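You operate a simulated robot arm through the tools that you are given. There is no shell and no other tool.

The job below is to be done with a simulated robot arm. You get a single attempt, and the scene is never put back.

## Task
Mark the blank board with the plate that the white ticket names.
Fine: lock the plate in the holder, ink it, print once; leave the board on the carriage, drawn out.

The check looks at the end state, three seconds after you hand in, the way a careful person would. Anything else that was tipped, shoved, dropped, spilled or broken makes it a failure.

## Robot
A 7-joint arm with a fingered hand, fixed in place. Base frame: the origin is on the floor under the middle of its stand, x ahead of it, y to its left, z up; the work surface is at about z = 72. Units: cm, rad, N and s.
With the tool pointing down near the work surface it reaches from about 32 to 82 cm from the base axis. Its first joint turns from -2.007 to 2.007 rad. Payload 5 kg.
The tool frame sits at the grasp point between the pads (the TCP): z along the fingers, y along the line on which they close. The tips reach 3.2 cm beyond it. The gripper opens to 16 cm; its body begins 8.9 cm behind the TCP. The gripper is a hand of 4 fingers: y runs from the thumb to the fingers, the wrist lies at [0, 0, -26.7] in the tool frame, and closing takes about 1.5 s.
Orientation is told as [roll, pitch, yaw] about the base's x, y, z axes, in that order, counted from this pose: with the fingers straight down and closing along the base's y, the tool's x points along the base's -x, its y along +y and its z along -z.

## Interface
- The arm moves only by the tool step_arm. Its arguments are lists of equal length, an entry for each row: "linear": the shift along the base's x, y, z in cm, a list of three; "turn": the turn, a rotation vector about the base's x, y, z in rad, a list of three. In form: {"linear": [[x, y, z], ...], "turn": [[wx, wy, wz], ...]}. A call has 1 to 20 rows; each row shifts and turns the commanded pose from where the row before left it. "gripper" is the gripper command, from -1 (fully open) to 1 (shut), values between in proportion, set as the call begins (left out, the last holds). Rows are played at 5 a second. More than 5 cm and 0.15 rad between two rows, or a gripper value outside its range, and nothing of the call is played. A pose out of reach is approached as far as the arm can. The call stops where the force on the tool passes 90 N (or 10 N more than at its start, if that is more) or the arm is blocked; 0.2 s more then pass. Each finger travels about 10.8 cm/s and halts on what it meets, pressing with about 24 N; the grip force reading is that of the motor and also rises with nothing between the fingers. The clock runs only during rows and for 0.2 s after the last one: add rows that do not move to give the fingers time. The reply holds the time, the measured pose of the TCP, the force on the tool along the base axes, the opening and the grip force, in the units named above and with some noise, with the torque about the TCP (base axes, N m) and any sound that the robot's microphone picked up.
- Cameras (640 x 400 px; columns grow to the right, rows downward): "scene" is fixed at [22.11, -49.89, 153.11]; the picture's right is [0.88, -0.47, 0.00], its down [-0.23, -0.42, -0.88] and it looks along [0.41, 0.77, -0.48] (base axes); focal length 328 px, centre (320, 200). "wrist" rides on the gripper at [8, -0.4, -11.4] in the tool frame; the picture's right is [0.05, 1.00, 0.00], its down [-0.82, 0.04, -0.58] and it looks along [-0.58, 0.03, 0.82] (tool axes); focal length 265 px, centre (320, 200). There is no depth. A picture from a camera that has moved, and an enlarged one, comes with that camera's place and axes in the base frame and with its lens.
- capture(camera): a new picture of that camera. No time passes.
- move_column(by): slides the trunk up (or, below 0, down) by that many cm; the arm rides with it, the base frame stays. It gives what a move gives, with no picture.
- set_grasp(shape): the hand has 4 fingers and takes this shape, open, in about a second: jaw (thumb against the fingers, like two jaws); tri (thumb and two fingers); tip (a fingertip pinch); poke (one finger out to press); point (the index stretched); flat (the hand flat); cup (the hand cupped); fist (a fist). The gripper value then closes the fingers along that shape, each until it touches; the sizes above hold for jaw. It gives what a move gives, with no picture.
- inspect(camera, box): a new picture of the part [left, top, right, bottom] of that camera's present view, enlarged. No time passes.
- close_job(): hands the job in; it is judged then, once.

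Places have to be worked out from the pictures, the camera data and where the tool is seen. Open the gripper and draw the arm clear of the work before you hand the job in, unless the task says otherwise.

The tools are called after "Request:" as a command line: name --argument value ..., lists and objects as JSON in quotes. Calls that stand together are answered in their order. step_arm: Moves the arm, as the interface text tells. Its arguments: {"type":"object","properties":{"linear":{"type":"array","items":{"type":"array","items":{"type":"number"}}},"turn":{"type":"array","items":{"type":"array","items":{"type":"number"}}},"gripper":{"type":"number"}},"required":["linear","turn"]} The other tools are called the same way: move_column (by) moves the trunk up or down; set_grasp (shape) gives the hand a shape; capture (camera) takes a picture; inspect (camera, box) takes an enlarged picture of a part of a camera's view; close_job () hands the job in.

At the start:

```text
t: 0.0
tool_pos: [48.1, 33.78, 129.44]
tcp_rot: [0.002, -0.002, -0.001]
ft_force: [-0.6, -0.2, -0.4]
wrist_torque: [0.01, 0.01, 0.01]
finger_gap: 15.98
finger_force: 0.0
shape: jaw
trunk travel left (down, up): [-82.5, 16.5]
```

scene: 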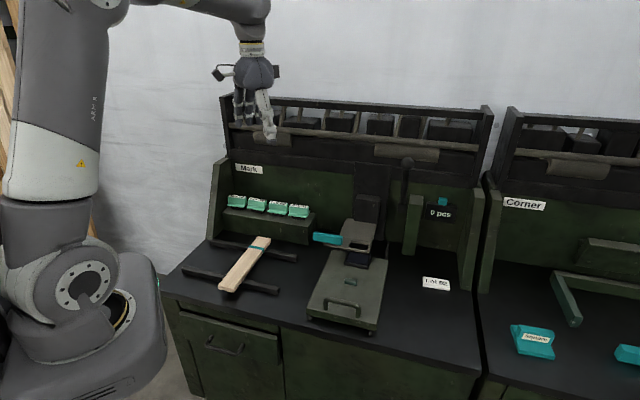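
wrist: 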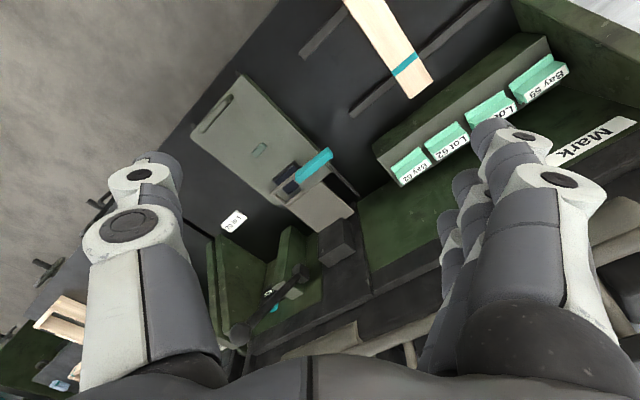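

I'll start by looking closely at the scene: the ticket, the plates on the rack, and the press.

Request:
inspect --camera "scene" --box '[400, 260, 480, 310]'

Request:
inspect --camera "scene" --box '[210, 160, 330, 235]'

Request:
inspect --camera "scene" --box '[290, 150, 480, 270]'

Request:
inspect --camera "scene" --box '[170, 220, 400, 365]'

Request:
inspect --camera "wrist" --box '[160, 60, 380, 200]'

Request:
inspect --camera "wrist" --box '[370, 40, 590, 200]'

```text
8.00 times, centred on (440, 285) of scene
camera zoom: at [22.11, -49.89, 153.11], right [0.88, -0.47, 0.0], down [-0.23, -0.42, -0.88], along [0.41, 0.77, -0.48], focal length 2623 px, centre (-640, -480)
```

zoom: 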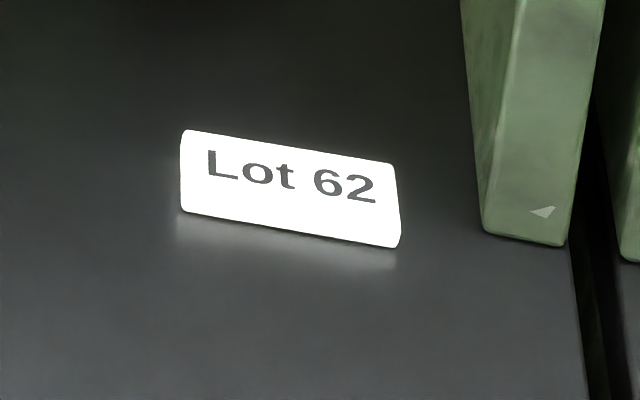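

```text
5.33 times, centred on (270, 198) of scene
camera zoom: at [22.11, -49.89, 153.11], right [0.88, -0.47, 0.0], down [-0.23, -0.42, -0.88], along [0.41, 0.77, -0.48], focal length 1749 px, centre (587, 213)
```

zoom: 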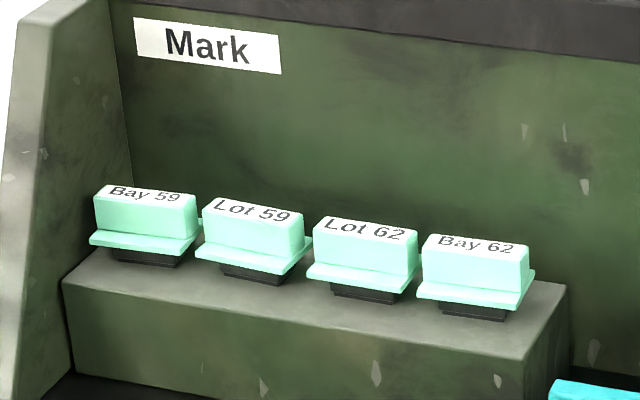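

```text
3.33 times, centred on (385, 210) of scene
camera zoom: at [22.11, -49.89, 153.11], right [0.88, -0.47, 0.0], down [-0.23, -0.42, -0.88], along [0.41, 0.77, -0.48], focal length 1093 px, centre (103, 167)
```

zoom: 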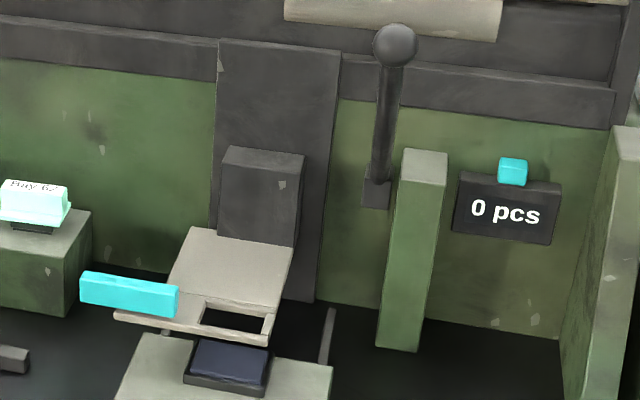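

```text
2.76 times, centred on (285, 292) of scene
camera zoom: at [22.11, -49.89, 153.11], right [0.88, -0.47, 0.0], down [-0.23, -0.42, -0.88], along [0.41, 0.77, -0.48], focal length 905 px, centre (417, -55)
```

zoom: 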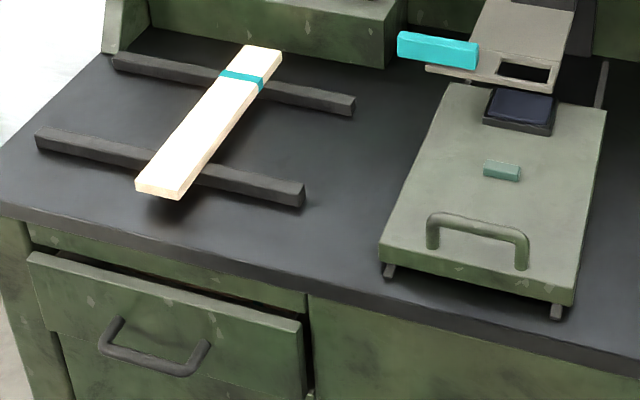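

```text
2.86 times, centred on (270, 130) of wrist
camera zoom: at [40.17, 33.25, 140.84], right [-0.05, 1.0, 0.0], down [0.82, 0.04, 0.58], along [0.58, 0.03, -0.82], focal length 758 px, centre (463, 400)
```

zoom: 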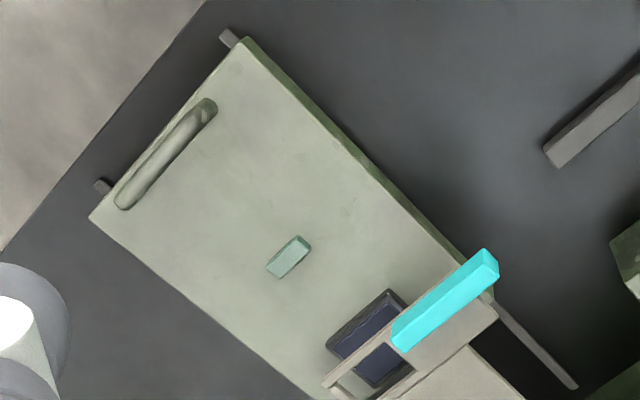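

```text
2.50 times, centred on (480, 120) of wrist
camera zoom: at [40.17, 33.25, 140.84], right [-0.05, 1.0, 0.0], down [0.82, 0.04, 0.58], along [0.58, 0.03, -0.82], focal length 664 px, centre (-80, 400)
```

zoom: 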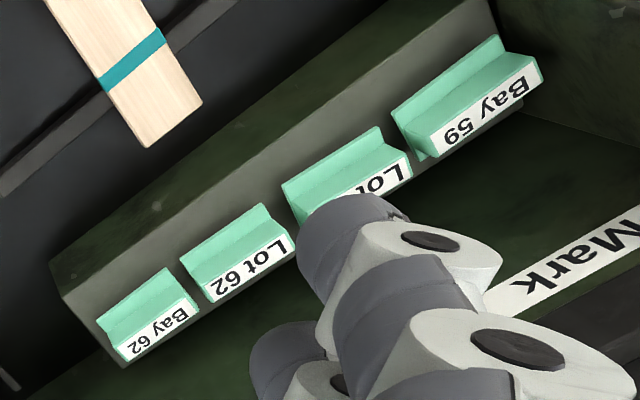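

The ticket reads "Lot 62"; that plate is third from the left on the rack. The bench appears rotated about 45° from the base axes, so I turn the tool by that yaw and move over the press for a closer view.

Request:
step_arm --linear '[[2, -2, 0], [2, -3, 0], [2, -3, 0], [2, -3, -1], [2, -3, -2], [1, -3, -2], [0, 0, 0]]' --turn '[[0, 0, 0.131], [0, 0, 0.131], [0, 0, 0.131], [0, 0, 0.131], [0, 0, 0.131], [0, 0, 0.13], [0, 0, 0]]'

Request:
capture --camera "wrist"

```text
t: 1.6
tool_pos: [59.24, 16.89, 124.49]
tcp_rot: [0.001, 0.0, 0.788]
ft_force: [0.3, 0.0, 0.6]
wrist_torque: [-0.03, 0.01, 0.0]
finger_gap: 15.99
finger_force: 0.1
shape: jaw
trunk travel left (down, up): [-82.5, 16.5]
```

```text
taken
camera wrist: at [53.93, 10.9, 135.79], right [-0.74, 0.67, 0.0], down [0.55, 0.61, 0.58], along [0.39, 0.43, -0.82], focal length 265 px, centre (320, 200)
```

wrist: 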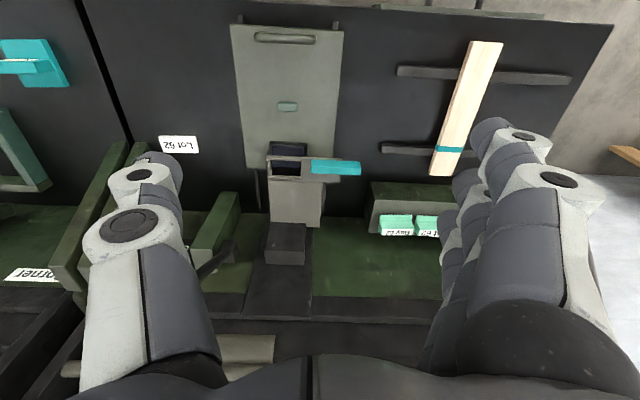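

The view is inverted (picture-down is bench-back), and the bench lines confirm about 45° yaw. I zoom into the holder, carriage and lever.

Request:
inspect --camera "wrist" --box '[215, 110, 375, 270]'

Request:
inspect --camera "wrist" --box '[220, 0, 380, 120]'

Request:
inspect --camera "wrist" --box '[360, 20, 560, 250]'

```text
2.50 times, centred on (295, 190) of wrist
camera zoom: at [53.93, 10.9, 135.79], right [-0.74, 0.67, 0.0], down [0.55, 0.61, 0.58], along [0.39, 0.43, -0.82], focal length 664 px, centre (382, 225)
```

zoom: 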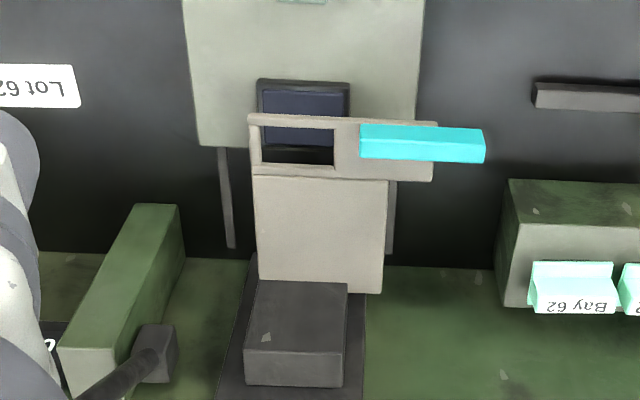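

```text
3.33 times, centred on (300, 60) of wrist
camera zoom: at [53.93, 10.9, 135.79], right [-0.74, 0.67, 0.0], down [0.55, 0.61, 0.58], along [0.39, 0.43, -0.82], focal length 885 px, centre (387, 667)
```

zoom: 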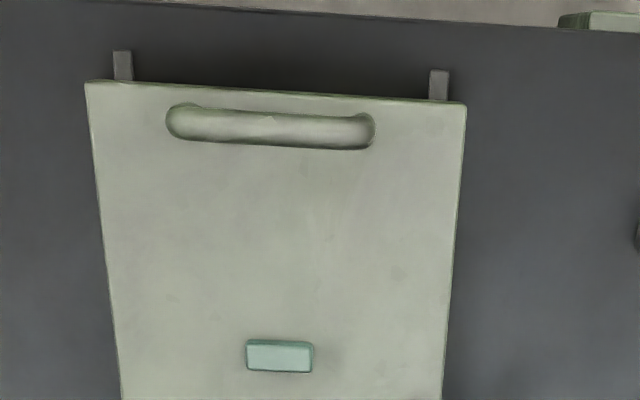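

```text
1.74 times, centred on (460, 135) of wrist
camera zoom: at [53.93, 10.9, 135.79], right [-0.74, 0.67, 0.0], down [0.55, 0.61, 0.58], along [0.39, 0.43, -0.82], focal length 462 px, centre (76, 313)
```

zoom: 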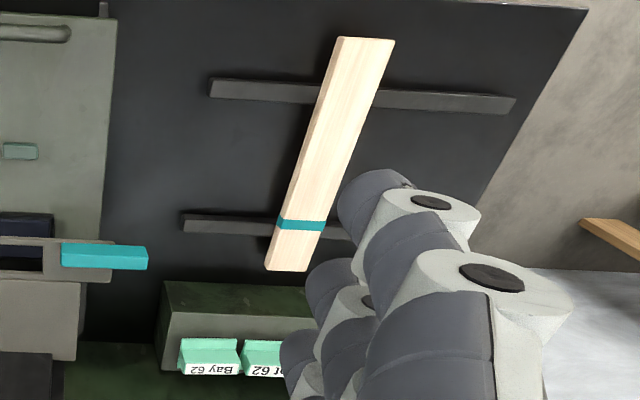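

The holder window sits right above the ink pad when the carriage is out (around s≈37, d≈74.5 in bench coordinates). Next I move left to look at the board and the plates from closer in.

Request:
step_arm --linear '[[-3, 3, -2], [-3.5, 3.5, -2], [-3.5, 3.5, -2], [-3.5, 3.5, -2], [-3.5, 3.5, -2], [-3.5, 3.5, -2], [-3, 3, -2], [-2, 2, -2], [-1, 1, 0], [0, 0, 0]]' --turn '[[0, 0, 0], [0, 0, 0], [0, 0, 0], [0, 0, 0], [0, 0, 0], [0, 0, 0], [0, 0, 0], [0, 0, 0], [0, 0, 0], [0, 0, 0]]'

Request:
capture --camera "wrist"

Request:
capture --camera "scene"

```text
refused: row 2 steps farther than a row can; nothing moved
```

```text
taken
camera wrist: at [53.93, 10.9, 135.79], right [-0.74, 0.67, 0.0], down [0.55, 0.61, 0.58], along [0.39, 0.43, -0.82], focal length 265 px, centre (320, 200)
```

wrist: 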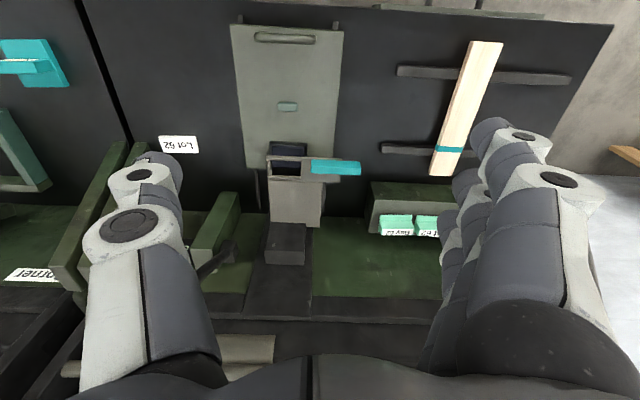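

```text
taken
```

scene: 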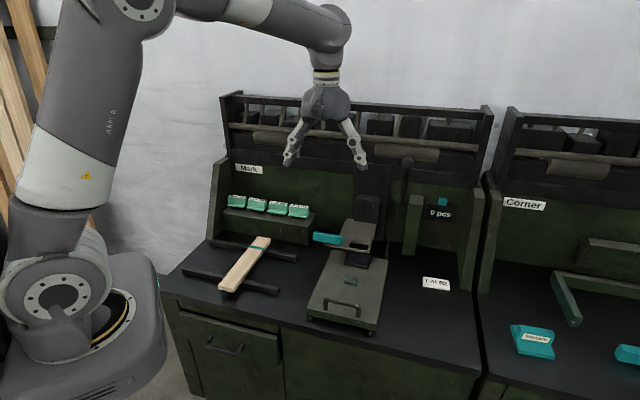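

The row steps must be under 5 cm in total length; I redo that move with smaller rows.

Request:
step_arm --linear '[[-3, 3, -1.5], [-3, 3, -1.5], [-3, 3, -1.5], [-3, 3, -1.5], [-3, 3, -1.5], [-3, 3, -1.5], [-3, 3, -1.5], [-3, 3, -1.5], [-2, 2, 0], [0, 0, 0]]' --turn '[[0, 0, 0], [0, 0, 0], [0, 0, 0], [0, 0, 0], [0, 0, 0], [0, 0, 0], [0, 0, 0], [0, 0, 0], [0, 0, 0], [0, 0, 0]]'

Request:
capture --camera "wrist"

```text
t: 3.8
tool_pos: [33.12, 42.78, 112.4]
tcp_rot: [0.001, 0.0, 0.784]
ft_force: [0.7, 0.1, -0.2]
wrist_torque: [-0.04, 0.04, -0.03]
finger_gap: 16.0
finger_force: 0.0
shape: jaw
trunk travel left (down, up): [-82.5, 16.5]
```

```text
taken
camera wrist: at [27.8, 36.74, 123.86], right [-0.74, 0.67, 0.0], down [0.55, 0.61, 0.58], along [0.39, 0.43, -0.82], focal length 265 px, centre (320, 200)
```

wrist: 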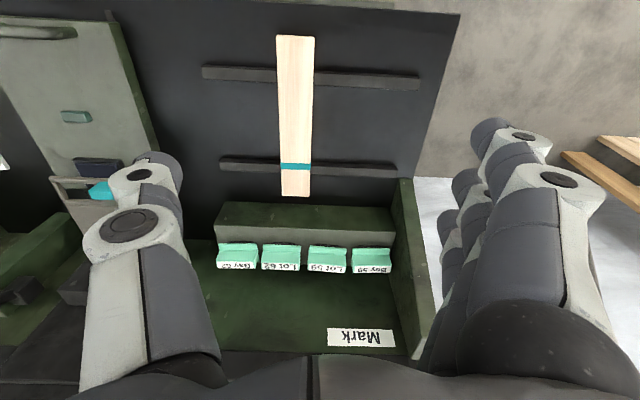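

Request:
inspect --camera "wrist" --box '[200, 190, 420, 310]'

Request:
inspect --camera "wrist" --box '[200, 20, 430, 210]'

Request:
inspect --camera "wrist" --box '[0, 0, 180, 220]'

```text
2.91 times, centred on (310, 250) of wrist
camera zoom: at [27.8, 36.74, 123.86], right [-0.74, 0.67, 0.0], down [0.55, 0.61, 0.58], along [0.39, 0.43, -0.82], focal length 772 px, centre (349, 54)
```

zoom: 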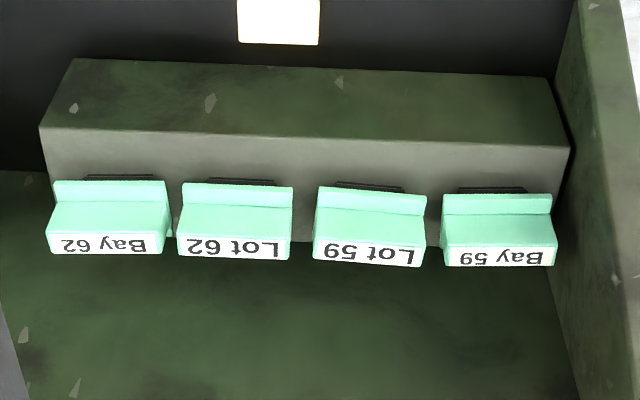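

```text
2.11 times, centred on (315, 115) of wrist
camera zoom: at [27.8, 36.74, 123.86], right [-0.74, 0.67, 0.0], down [0.55, 0.61, 0.58], along [0.39, 0.43, -0.82], focal length 559 px, centre (330, 379)
```

zoom: 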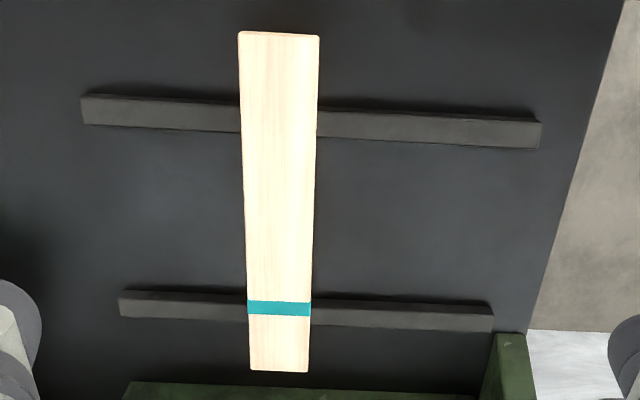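

```text
1.82 times, centred on (90, 110) of wrist
camera zoom: at [27.8, 36.74, 123.86], right [-0.74, 0.67, 0.0], down [0.55, 0.61, 0.58], along [0.39, 0.43, -0.82], focal length 483 px, centre (738, 364)
```

zoom: 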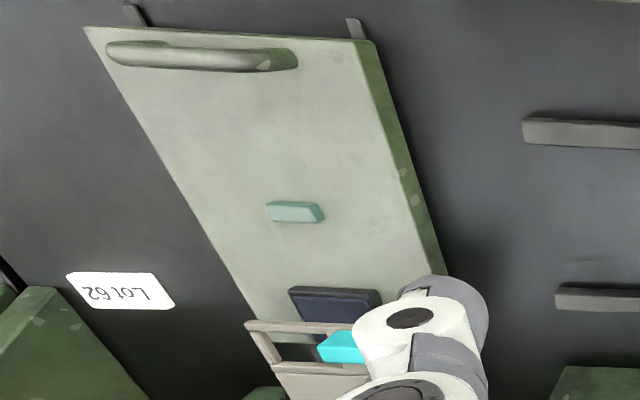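

The plates look like tall blocks with a front lip and a dark die beneath. I tilt the camera forward and get lower to see their profile and the space behind them.

Request:
step_arm --linear '[[2, 0, -1], [2, 0, -1], [2, 0, -1], [2, 0, -1], [1, 1, -1], [0, 0, 0]]' --turn '[[0.085, -0.085, 0], [0.085, -0.085, 0], [0.085, -0.085, 0], [0.085, -0.085, 0], [0.085, -0.085, 0], [0, 0, 0]]'

Request:
capture --camera "wrist"

Request:
inspect --camera "wrist" --box '[220, 60, 440, 200]'

```text
t: 5.2
tool_pos: [42.08, 43.65, 107.5]
tcp_rot: [0.0, -0.601, 0.785]
ft_force: [-0.2, 0.2, -0.5]
wrist_torque: [0.01, 0.02, 0.05]
finger_gap: 15.97
finger_force: 0.1
shape: jaw
trunk travel left (down, up): [-82.5, 16.5]
```

```text
taken
camera wrist: at [33.3, 34.07, 112.32], right [-0.74, 0.68, -0.03], down [0.22, 0.27, 0.94], along [0.64, 0.68, -0.35], focal length 265 px, centre (320, 200)
```

wrist: 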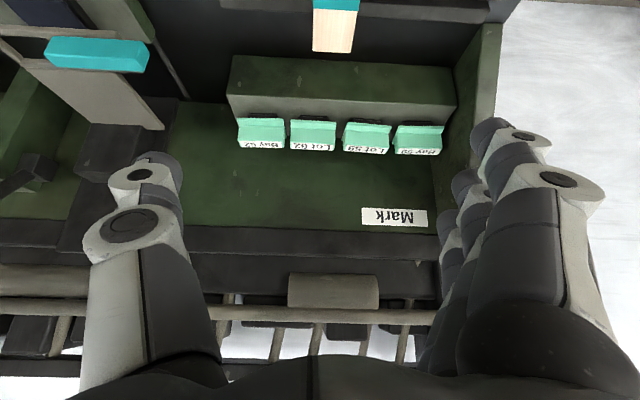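

```text
2.86 times, centred on (330, 130) of wrist
camera zoom: at [33.3, 34.07, 112.32], right [-0.74, 0.68, -0.03], down [0.22, 0.27, 0.94], along [0.64, 0.68, -0.35], focal length 758 px, centre (291, 400)
```

zoom: 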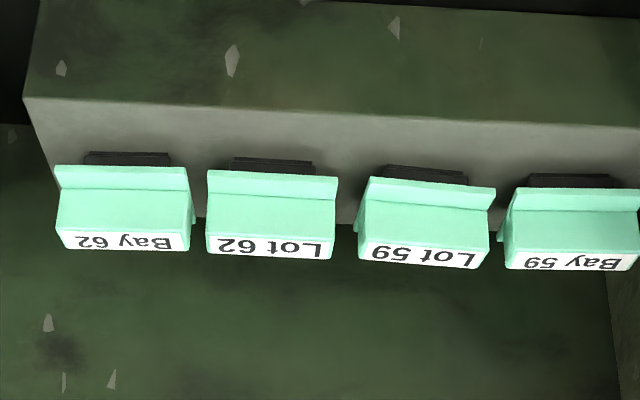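

Request:
inspect --camera "scene" --box '[258, 194, 314, 226]'

Request:
inspect --camera "scene" --box '[305, 180, 405, 270]'

Request:
inspect --camera "wrist" --box '[0, 0, 200, 200]'

```text
11.43 times, centred on (286, 210) of scene
camera zoom: at [22.11, -49.89, 153.11], right [0.88, -0.47, 0.0], down [-0.23, -0.42, -0.88], along [0.41, 0.77, -0.48], focal length 3748 px, centre (709, 86)
```

zoom: 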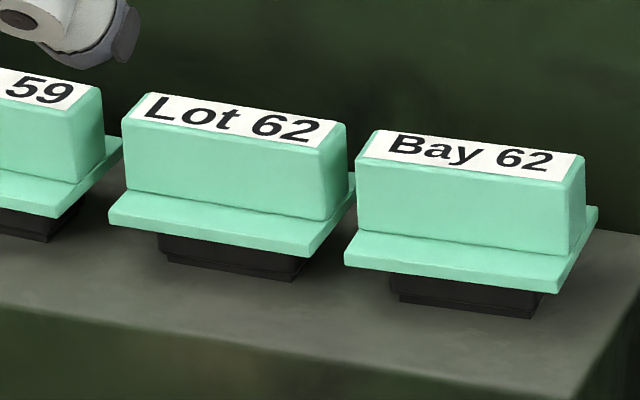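

```text
4.44 times, centred on (355, 225) of scene
camera zoom: at [22.11, -49.89, 153.11], right [0.88, -0.47, 0.0], down [-0.23, -0.42, -0.88], along [0.41, 0.77, -0.48], focal length 1458 px, centre (164, 89)
```

zoom: 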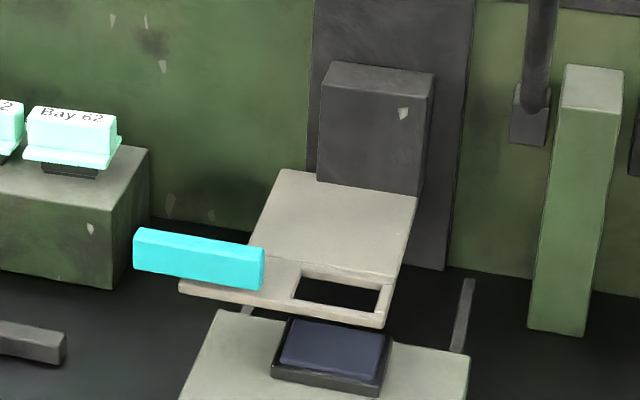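

```text
2.00 times, centred on (100, 100) of wrist
camera zoom: at [33.3, 34.07, 112.32], right [-0.74, 0.68, -0.03], down [0.22, 0.27, 0.94], along [0.64, 0.68, -0.35], focal length 531 px, centre (760, 400)
```

zoom: 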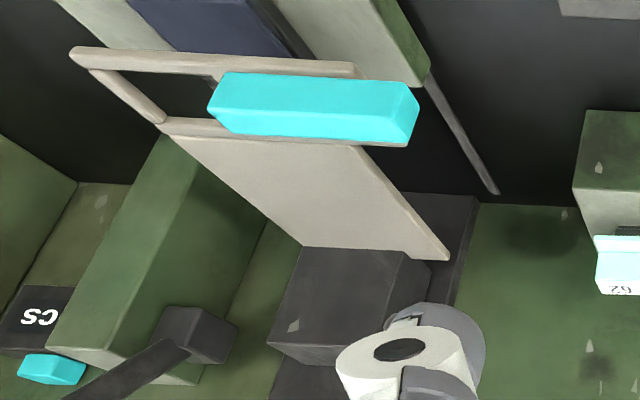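

The plate has a top block, a wider flange, and a smaller die underneath that should drop into the holder window; the cyan bar is the lock. I move the wrist camera close above the holder to understand it.

Request:
step_arm --linear '[[2.95, -2.29, -0.8], [2.95, -2.29, -0.8], [2.95, -2.29, -1.0], [2.95, -2.29, -1.0], [2.95, -2.29, -1.0], [2.95, -2.29, -1.0], [2.95, -2.29, -1.0], [2.95, -2.29, -1.0], [2.95, -2.29, -1.0], [2.95, -2.29, -1.0], [0, 0, 0]]' --turn '[[-0.085, 0.085, 0], [-0.085, 0.085, 0], [-0.085, 0.085, 0], [-0.085, 0.085, 0], [-0.085, 0.085, 0], [0, 0, 0], [0, 0, 0], [0, 0, 0], [0, 0, 0], [0, 0, 0], [0, 0, 0]]'

Request:
capture --camera "wrist"

Request:
inspect --camera "wrist" --box '[180, 80, 460, 280]'

```text
t: 7.6
tool_pos: [71.62, 20.97, 97.87]
tcp_rot: [0.001, 0.0, 0.784]
ft_force: [-0.3, -0.1, 0.1]
wrist_torque: [-0.01, -0.01, 0.02]
finger_gap: 16.0
finger_force: 0.1
shape: jaw
trunk travel left (down, up): [-82.5, 16.5]
```

```text
taken
camera wrist: at [66.33, 15.05, 109.24], right [-0.74, 0.67, 0.0], down [0.55, 0.61, 0.58], along [0.39, 0.43, -0.82], focal length 265 px, centre (320, 200)
```

wrist: 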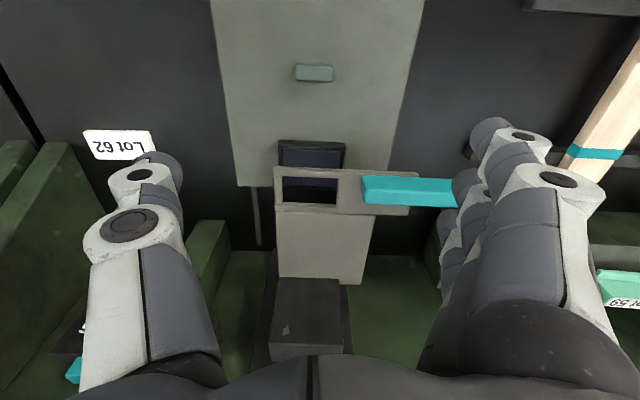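

```text
2.00 times, centred on (320, 180) of wrist
camera zoom: at [66.33, 15.05, 109.24], right [-0.74, 0.67, 0.0], down [0.55, 0.61, 0.58], along [0.39, 0.43, -0.82], focal length 531 px, centre (320, 240)
```

zoom: 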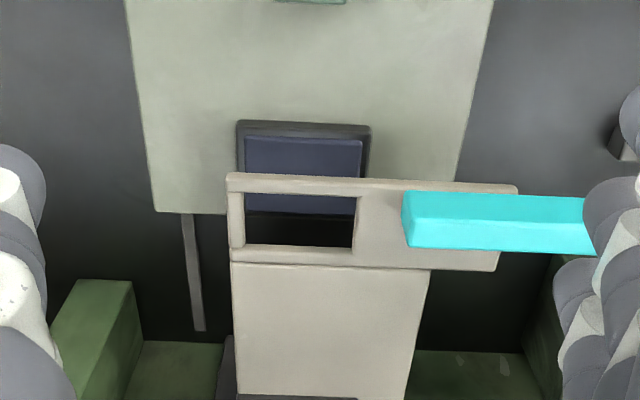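

Request:
inspect --camera "wrist" --box '[270, 50, 360, 110]'

Request:
inspect --camera "scene" --box '[210, 230, 280, 300]'

Request:
inspect --camera "scene" --box '[300, 245, 390, 335]'

Request:
inspect --camera "wrist" --box '[200, 200, 400, 360]'

```text
6.67 times, centred on (315, 80) of wrist
camera zoom: at [66.33, 15.05, 109.24], right [-0.74, 0.67, 0.0], down [0.55, 0.61, 0.58], along [0.39, 0.43, -0.82], focal length 1769 px, centre (353, 1000)
```

zoom: 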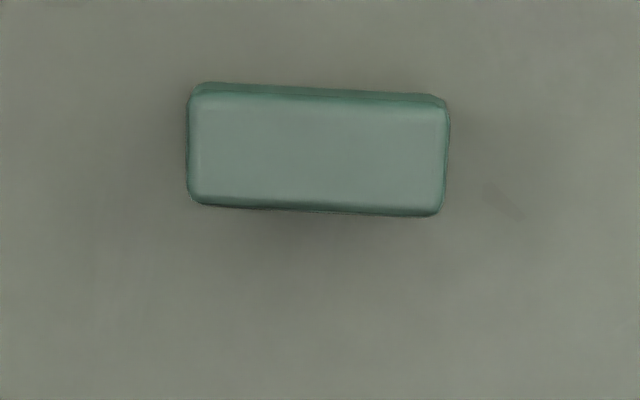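

```text
5.71 times, centred on (245, 265) of scene
camera zoom: at [22.11, -49.89, 153.11], right [0.88, -0.47, 0.0], down [-0.23, -0.42, -0.88], along [0.41, 0.77, -0.48], focal length 1874 px, centre (749, -171)
```

zoom: 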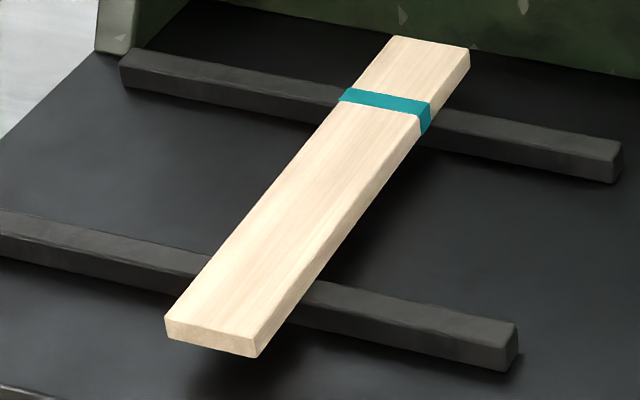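

```text
4.44 times, centred on (345, 290) of scene
camera zoom: at [22.11, -49.89, 153.11], right [0.88, -0.47, 0.0], down [-0.23, -0.42, -0.88], along [0.41, 0.77, -0.48], focal length 1458 px, centre (209, -200)
```

zoom: 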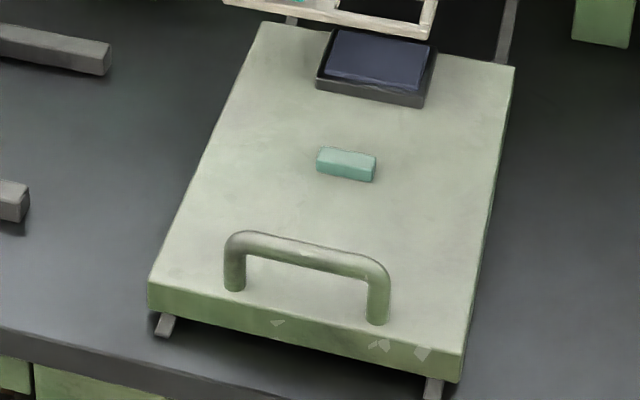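

```text
2.50 times, centred on (300, 280) of wrist
camera zoom: at [66.33, 15.05, 109.24], right [-0.74, 0.67, 0.0], down [0.55, 0.61, 0.58], along [0.39, 0.43, -0.82], focal length 664 px, centre (370, 0)
```

zoom: 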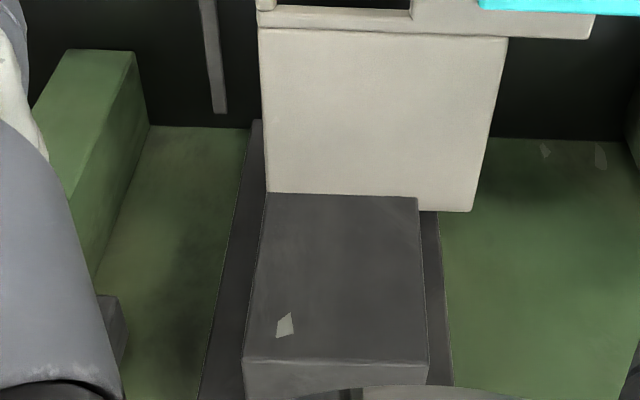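

The board is plain wood with a painted teal band, and the small teal block on the carriage looks like a board stop. Before reaching to the plate rack I check the overhanging shelf above it.

Request:
inspect --camera "scene" --box '[200, 80, 380, 220]'

Request:
inspect --camera "scene" --box '[340, 90, 520, 220]'

```text
2.86 times, centred on (290, 150) of scene
camera zoom: at [22.11, -49.89, 153.11], right [0.88, -0.47, 0.0], down [-0.23, -0.42, -0.88], along [0.41, 0.77, -0.48], focal length 937 px, centre (406, 343)
```

zoom: 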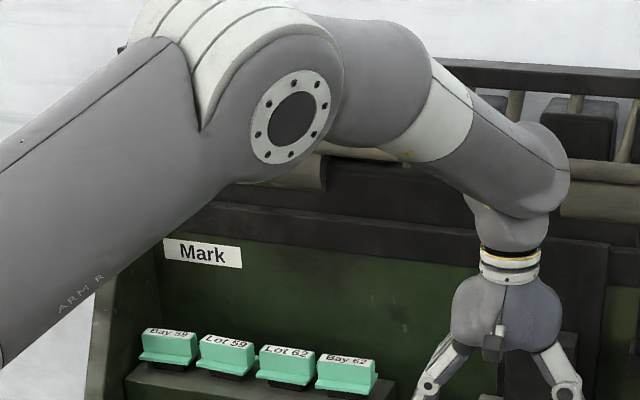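

```text
3.08 times, centred on (430, 155) of scene
camera zoom: at [22.11, -49.89, 153.11], right [0.88, -0.47, 0.0], down [-0.23, -0.42, -0.88], along [0.41, 0.77, -0.48], focal length 1009 px, centre (-18, 338)
```

zoom: 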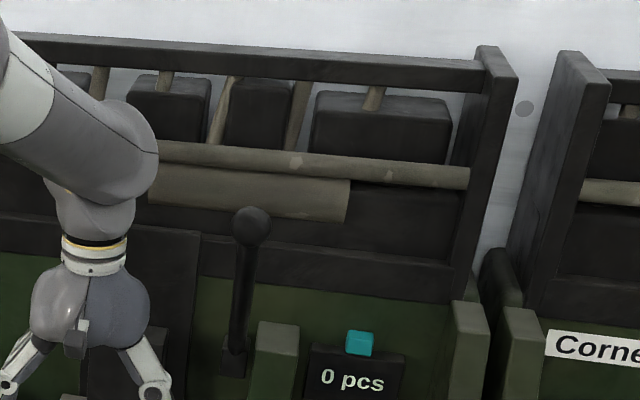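

The shelf is roughly flush with the back wall. I raise the hand, turn it so it closes along the bench depth (fingers behind, thumb in front), and move toward the plate rack at safe height.

Request:
step_arm --linear '[[0, 0, 4], [0, 0, 4], [-1, 1.7, 4], [-1.8, 3.06, 0], [-1.8, 3.06, 0], [-1.8, 3.06, 0], [-1.8, 3.06, 0], [-1.8, 3.06, 0], [-1.8, 3.06, 0], [-1.8, 3.06, 0], [-1.8, 3.06, 0], [-1.8, 3.06, 0], [-1.7, 3.06, 0], [0, 0, 0]]' --turn '[[0, 0, 0], [0, 0, 0], [0, 0, -0.142], [0, 0, -0.143], [0, 0, -0.143], [0, 0, -0.143], [0, 0, -0.143], [0, 0, -0.143], [0, 0, -0.143], [0, 0, -0.143], [0, 0, -0.143], [0, 0, -0.143], [0, 0, -0.143], [0, 0, 0]]'

Request:
capture --camera "wrist"

Request:
capture --camera "scene"

```text
t: 10.6
tool_pos: [52.72, 53.08, 109.94]
tcp_rot: [0.001, 0.001, -0.789]
ft_force: [0.0, 0.1, 0.6]
wrist_torque: [0.02, 0.02, -0.01]
finger_gap: 16.0
finger_force: 0.1
shape: jaw
trunk travel left (down, up): [-82.5, 16.5]
```

```text
taken
camera wrist: at [46.87, 58.4, 121.36], right [0.67, 0.74, 0.0], down [0.6, -0.55, 0.58], along [0.43, -0.39, -0.82], focal length 265 px, centre (320, 200)
```

wrist: 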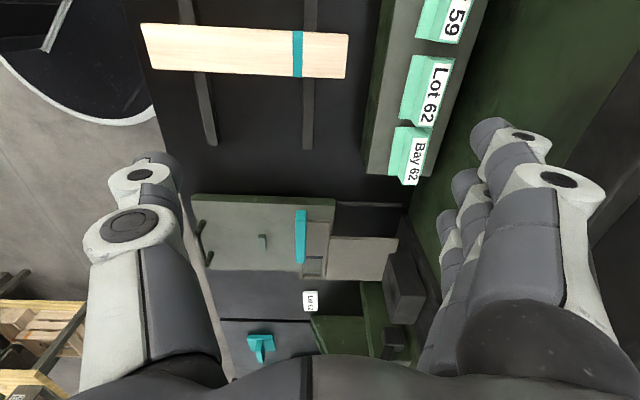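

```text
taken
```

scene: 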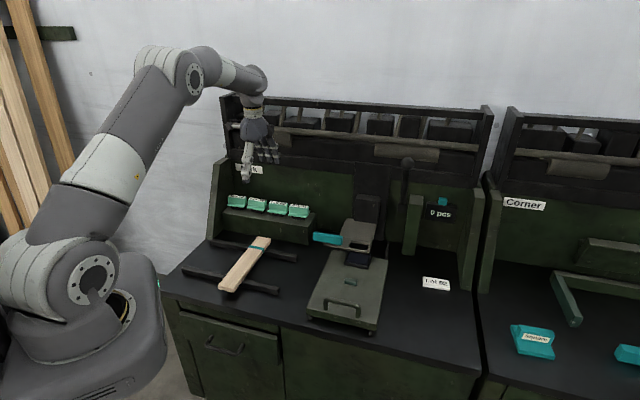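

Testing the reach: I narrow the gripper to about 8 cm and step outward toward the rack at this height.

Request:
step_arm --linear '[[2, 2, 0], [2, 2, 0], [2, 2, 0], [1.5, 1.5, 0], [1, 1, 0], [0, 0, 0]]' --turn '[[0, 0, 0.001], [0, 0, 0.001], [0, 0, 0.001], [0, 0, 0], [0, 0, 0], [0, 0, 0]]' --gripper 0.0

Request:
capture --camera "wrist"

Request:
capture --camera "scene"

```text
t: 12.0
tool_pos: [57.15, 57.64, 109.78]
tcp_rot: [0.0, 0.0, -0.786]
ft_force: [0.6, 0.6, -0.7]
wrist_torque: [-0.01, 0.01, 0.03]
finger_gap: 8.03
finger_force: 0.1
shape: jaw
out of reach, approached as far as the arm can: row 3, 4, 5
trunk travel left (down, up): [-82.5, 16.5]
```

```text
taken
camera wrist: at [51.22, 63.04, 121.13], right [0.67, 0.74, 0.0], down [0.61, -0.55, 0.58], along [0.43, -0.39, -0.82], focal length 265 px, centre (320, 200)
```

wrist: 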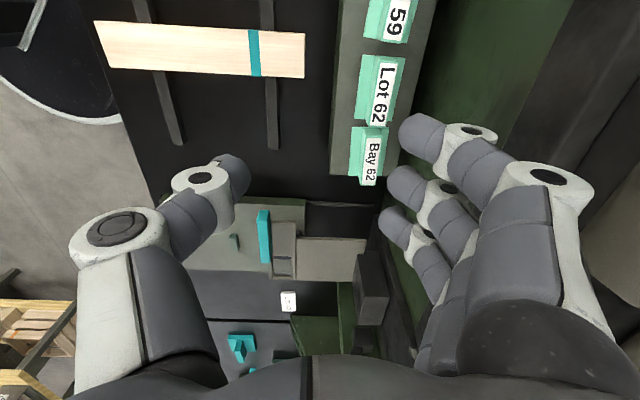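

```text
taken
```

scene: 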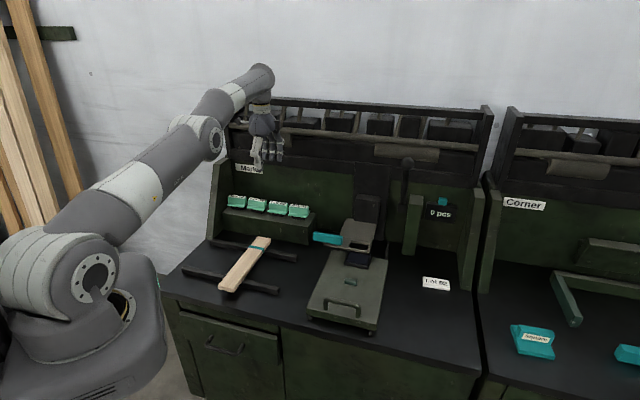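

At this height the straight-down reach ends near 81 cm, while the plates are at about 89 cm, so I will need a modest forward tilt there. I step back and lower to see the real limit near grasp height.

Request:
step_arm --linear '[[-2, -2, -3], [-2, -2, -3], [0, 0, -4], [0, 0, -4], [0, 0, 0]]' --turn '[[0, 0, 0], [0, 0, 0], [0, 0, 0], [0, 0, 0], [0, 0, 0]]'

```text
t: 13.2
tool_pos: [53.19, 53.81, 95.85]
tcp_rot: [0.002, -0.001, -0.783]
ft_force: [-0.5, -0.6, 0.4]
wrist_torque: [0.01, -0.01, 0.0]
finger_gap: 7.99
finger_force: 0.0
shape: jaw
trunk travel left (down, up): [-82.5, 16.5]
```

Request:
step_arm --linear '[[1.5, 1.5, -1], [1.5, 1.5, -1], [1.5, 1.5, 0], [1.5, 1.5, 0], [1, 1, 0], [0, 0, 0]]' --turn '[[0, 0, 0], [0, 0, 0], [0, 0, 0], [0, 0, 0], [0, 0, 0], [0, 0, 0]]'

Request:
capture --camera "wrist"

```text
t: 14.6
tool_pos: [57.56, 58.85, 93.84]
tcp_rot: [0.0, 0.001, -0.783]
ft_force: [-0.2, 0.6, 0.3]
wrist_torque: [0.01, -0.01, -0.01]
finger_gap: 7.99
finger_force: 0.0
shape: jaw
out of reach, approached as far as the arm can: row 4, 5
trunk travel left (down, up): [-82.5, 16.5]
```

```text
taken
camera wrist: at [51.78, 64.19, 105.24], right [0.67, 0.74, 0.0], down [0.61, -0.55, 0.58], along [0.43, -0.39, -0.82], focal length 265 px, centre (320, 200)
```

wrist: 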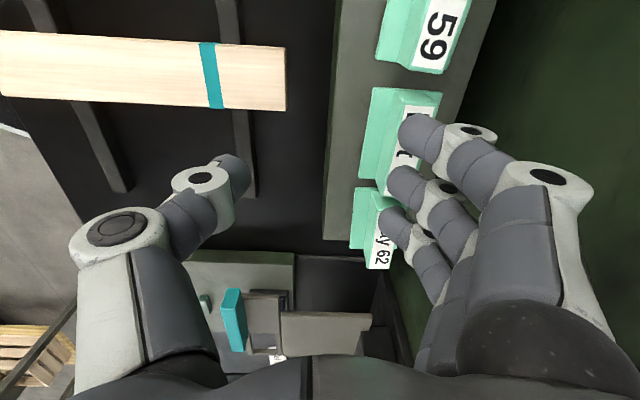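

Request:
inspect --camera "wrist" --box '[330, 60, 490, 200]'

Request:
inspect --camera "wrist" --box '[180, 240, 400, 370]'

```text
2.86 times, centred on (410, 130) of wrist
camera zoom: at [51.78, 64.19, 105.24], right [0.67, 0.74, 0.0], down [0.61, -0.55, 0.58], along [0.43, -0.39, -0.82], focal length 758 px, centre (63, 400)
```

zoom: 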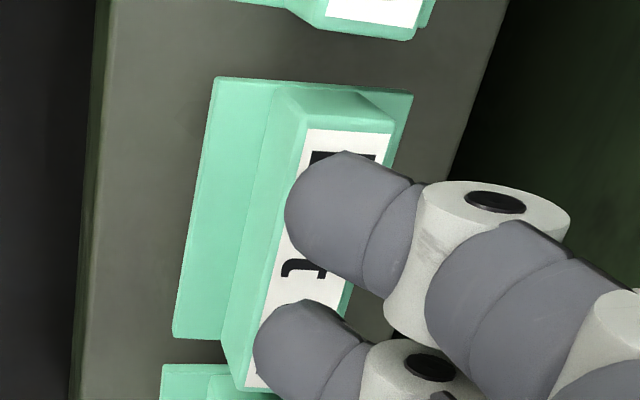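

```text
2.91 times, centred on (290, 305) of wrist
camera zoom: at [51.78, 64.19, 105.24], right [0.67, 0.74, 0.0], down [0.61, -0.55, 0.58], along [0.43, -0.39, -0.82], focal length 772 px, centre (407, -106)
```

zoom: 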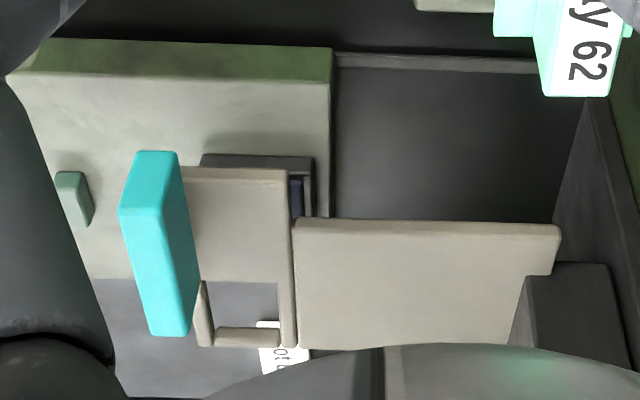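

The plate's block spans d≈87.9–90.2, s≈−4.3…3.5, top z≈86.8, so the jaw hand fits with fingers behind and thumb in front. I tilt forward 0.29 rad, narrow to a 6 cm gap and move over the Lot 62 plate.

Request:
step_arm --linear '[[0, 0, 0.3], [0, 0, 0.3], [0.3, 0.3, 0], [0.5, 0.5, 0], [0.8, 0.8, 0], [1, 1, 0], [1, 1, 0], [0.7, 0.7, 0], [0, 0, 0]]' --turn '[[0.041, -0.041, 0], [0.041, -0.041, 0], [0.041, -0.041, 0], [0.041, -0.041, 0], [0.041, -0.041, 0], [0, 0, 0], [0, 0, 0], [0, 0, 0], [0, 0, 0]]' --gripper 0.25

Request:
capture --camera "wrist"

Request:
inspect --camera "scene" --box '[210, 130, 330, 230]'

```text
t: 16.6
tool_pos: [61.8, 63.16, 94.49]
tcp_rot: [0.288, -0.002, -0.784]
ft_force: [-0.4, -0.4, -1.0]
wrist_torque: [-0.04, -0.02, 0.0]
finger_gap: 6.04
finger_force: 0.2
shape: jaw
trunk travel left (down, up): [-82.5, 16.5]
```

```text
taken
camera wrist: at [53.69, 66.14, 105.27], right [0.64, 0.71, 0.29], down [0.49, -0.66, 0.57], along [0.59, -0.22, -0.77], focal length 265 px, centre (320, 200)
```

wrist: 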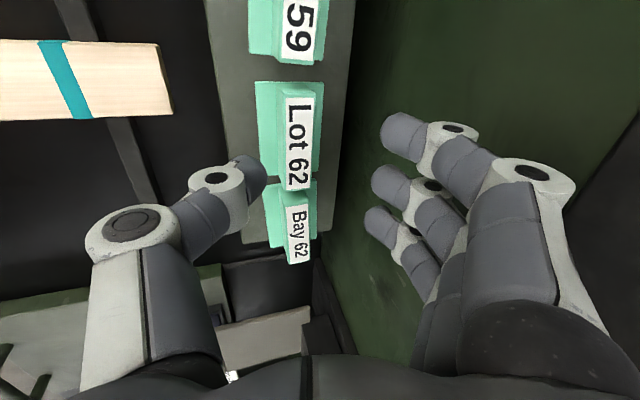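

```text
4.00 times, centred on (270, 180) of scene
camera zoom: at [22.11, -49.89, 153.11], right [0.88, -0.47, 0.0], down [-0.23, -0.42, -0.88], along [0.41, 0.77, -0.48], focal length 1312 px, centre (520, 280)
```

zoom: 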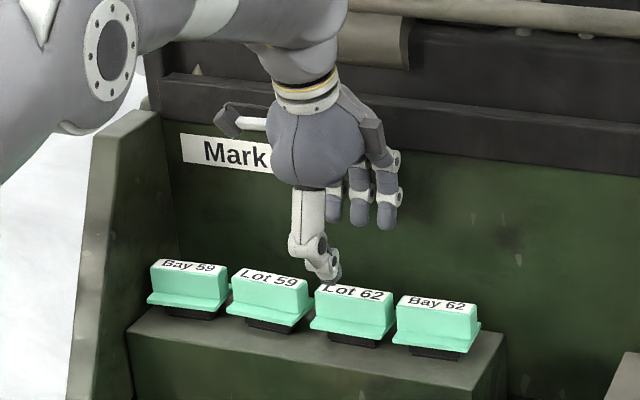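

The hand is over Lot 62 with clearance on both sides. I nudge 0.4 cm to the right and descend to z≈89.5, then look again.

Request:
step_arm --linear '[[0.3, -0.3, -1.2], [0, 0, -1.3], [0, 0, -1.3], [0, 0, -1.2], [0, 0, 0]]' --turn '[[0, 0, 0], [0, 0, 0], [0, 0, 0], [0, 0, 0], [0, 0, 0]]'

Request:
capture --camera "wrist"

Request:
inspect --camera "scene" --box '[220, 150, 320, 230]'

```text
t: 17.8
tool_pos: [62.34, 62.7, 89.46]
tcp_rot: [0.291, 0.001, -0.785]
ft_force: [-0.1, -1.1, -0.8]
wrist_torque: [0.05, -0.05, 0.02]
finger_gap: 6.06
finger_force: 0.0
shape: jaw
trunk travel left (down, up): [-82.5, 16.5]
```

```text
taken
camera wrist: at [54.15, 65.77, 100.24], right [0.64, 0.71, 0.29], down [0.49, -0.66, 0.57], along [0.59, -0.22, -0.77], focal length 265 px, centre (320, 200)
```

wrist: 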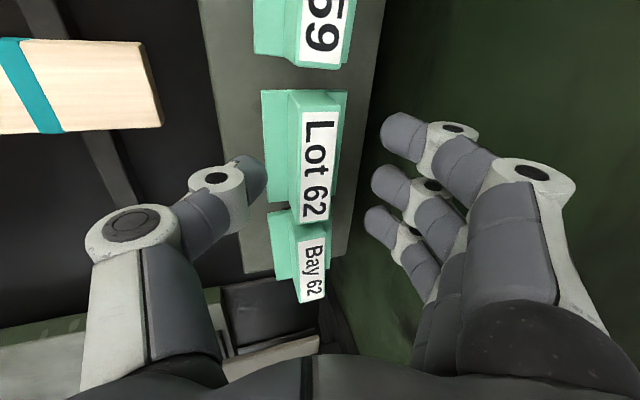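

```text
5.00 times, centred on (270, 190) of scene
camera zoom: at [22.11, -49.89, 153.11], right [0.88, -0.47, 0.0], down [-0.23, -0.42, -0.88], along [0.41, 0.77, -0.48], focal length 1640 px, centre (570, 250)
```

zoom: 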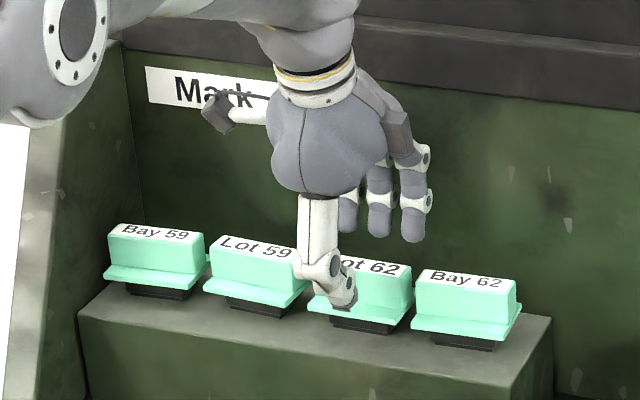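

Wrist view puts the block centre at s≈−0.3 and the thumb close to it, so alignment is fine. I narrow the gap to about 4.4 cm and lower to z≈87.8.

Request:
step_arm --linear '[[0, 0, 0], [0, 0, 0], [0, 0, -0.6], [0, 0, -0.6], [0, 0, -0.4], [0, 0, 0]]' --turn '[[0, 0, 0], [0, 0, 0], [0, 0, 0], [0, 0, 0], [0, 0, 0], [0, 0, 0]]' --gripper 0.45

Request:
capture --camera "wrist"

Request:
inspect --camera "scene" --box '[240, 170, 320, 234]'

```text
t: 19.2
tool_pos: [62.28, 62.77, 87.76]
tcp_rot: [0.293, -0.001, -0.783]
ft_force: [0.2, -0.3, 0.5]
wrist_torque: [-0.03, 0.01, 0.02]
finger_gap: 4.45
finger_force: 0.1
shape: jaw
trunk travel left (down, up): [-82.5, 16.5]
```

```text
taken
camera wrist: at [54.09, 65.77, 98.64], right [0.64, 0.71, 0.29], down [0.49, -0.66, 0.57], along [0.59, -0.22, -0.77], focal length 265 px, centre (320, 200)
```

wrist: 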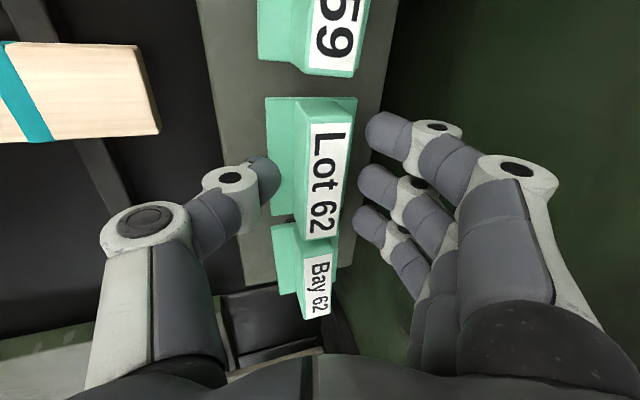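

```text
6.25 times, centred on (280, 202) of scene
camera zoom: at [22.11, -49.89, 153.11], right [0.88, -0.47, 0.0], down [-0.23, -0.42, -0.88], along [0.41, 0.77, -0.48], focal length 2050 px, centre (570, 188)
```

zoom: 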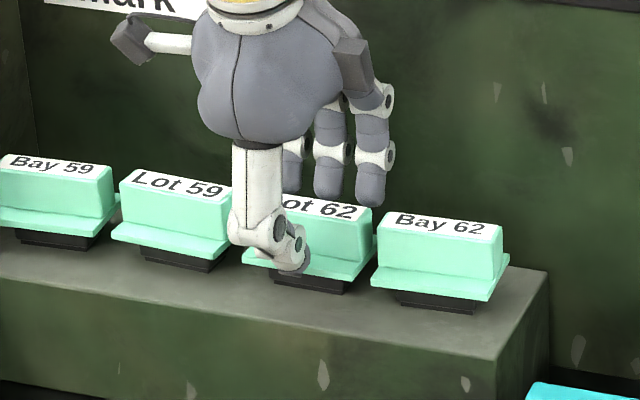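

The block sits between thumb and fingers with the tips just above the flange. I close the grip.

Request:
step_arm --linear '[[0, 0, 0], [0, 0, 0], [0, 0, 0], [0, 0, 0], [0, 0, 0], [0, 0, 0], [0, 0, 0]]' --turn '[[0, 0, 0], [0, 0, 0], [0, 0, 0], [0, 0, 0], [0, 0, 0], [0, 0, 0], [0, 0, 0]]' --gripper 1.0

Request:
capture --camera "wrist"

Request:
inspect --camera "scene" --box '[240, 170, 320, 234]'

```text
t: 20.8
tool_pos: [62.19, 62.79, 87.88]
tcp_rot: [0.289, 0.001, -0.784]
ft_force: [-0.8, -0.7, 0.3]
wrist_torque: [-0.04, 0.01, -0.03]
finger_gap: 2.28
finger_force: 23.5
shape: jaw
trunk travel left (down, up): [-82.5, 16.5]
```

```text
taken
camera wrist: at [54.08, 65.77, 98.65], right [0.64, 0.71, 0.29], down [0.49, -0.66, 0.57], along [0.59, -0.22, -0.77], focal length 265 px, centre (320, 200)
```

wrist: 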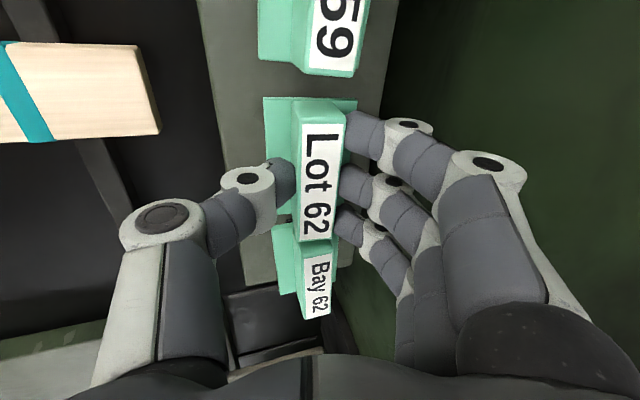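

```text
6.25 times, centred on (280, 202) of scene
camera zoom: at [22.11, -49.89, 153.11], right [0.88, -0.47, 0.0], down [-0.23, -0.42, -0.88], along [0.41, 0.77, -0.48], focal length 2050 px, centre (570, 188)
```

zoom: 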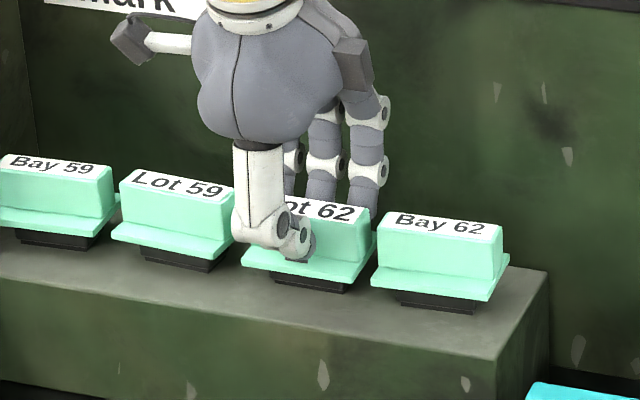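

Gripped at 2.28 cm with 23.5 N. I lift slowly straight up and check.

Request:
step_arm --linear '[[0, 0, 0.5], [0, 0, 0.7], [0, 0, 1], [0, 0, 1.3], [0, 0, 1.5], [0, 0, 0]]' --turn '[[0, 0, 0], [0, 0, 0], [0, 0, 0], [0, 0, 0], [0, 0, 0], [0, 0, 0]]'

Request:
capture --camera "wrist"

Request:
inspect --camera "scene" --box '[230, 150, 330, 230]'

```text
t: 22.2
tool_pos: [62.13, 62.8, 92.85]
tcp_rot: [0.289, 0.002, -0.783]
ft_force: [0.2, -0.6, -2.9]
wrist_torque: [0.02, 0.0, 0.01]
finger_gap: 2.22
finger_force: 23.9
shape: jaw
trunk travel left (down, up): [-82.5, 16.5]
```

```text
taken
camera wrist: at [54.01, 65.84, 103.72], right [0.64, 0.71, 0.29], down [0.49, -0.66, 0.57], along [0.59, -0.22, -0.77], focal length 265 px, centre (320, 200)
```

wrist: 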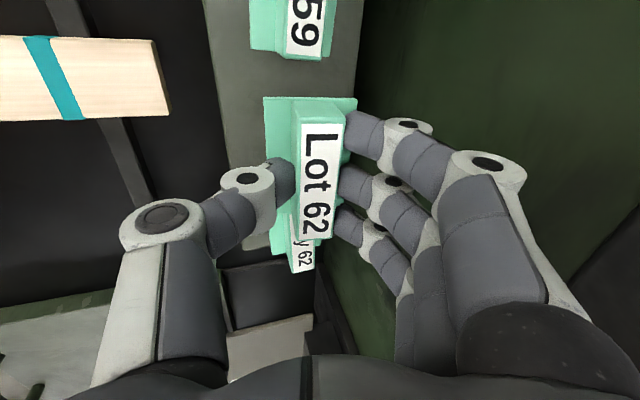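

```text
5.00 times, centred on (280, 190) of scene
camera zoom: at [22.11, -49.89, 153.11], right [0.88, -0.47, 0.0], down [-0.23, -0.42, -0.88], along [0.41, 0.77, -0.48], focal length 1640 px, centre (520, 250)
```

zoom: 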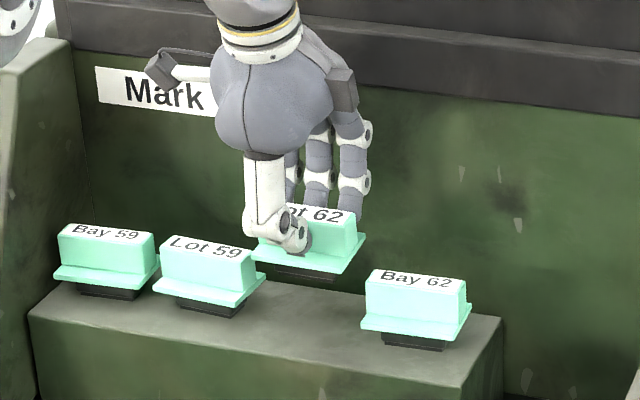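

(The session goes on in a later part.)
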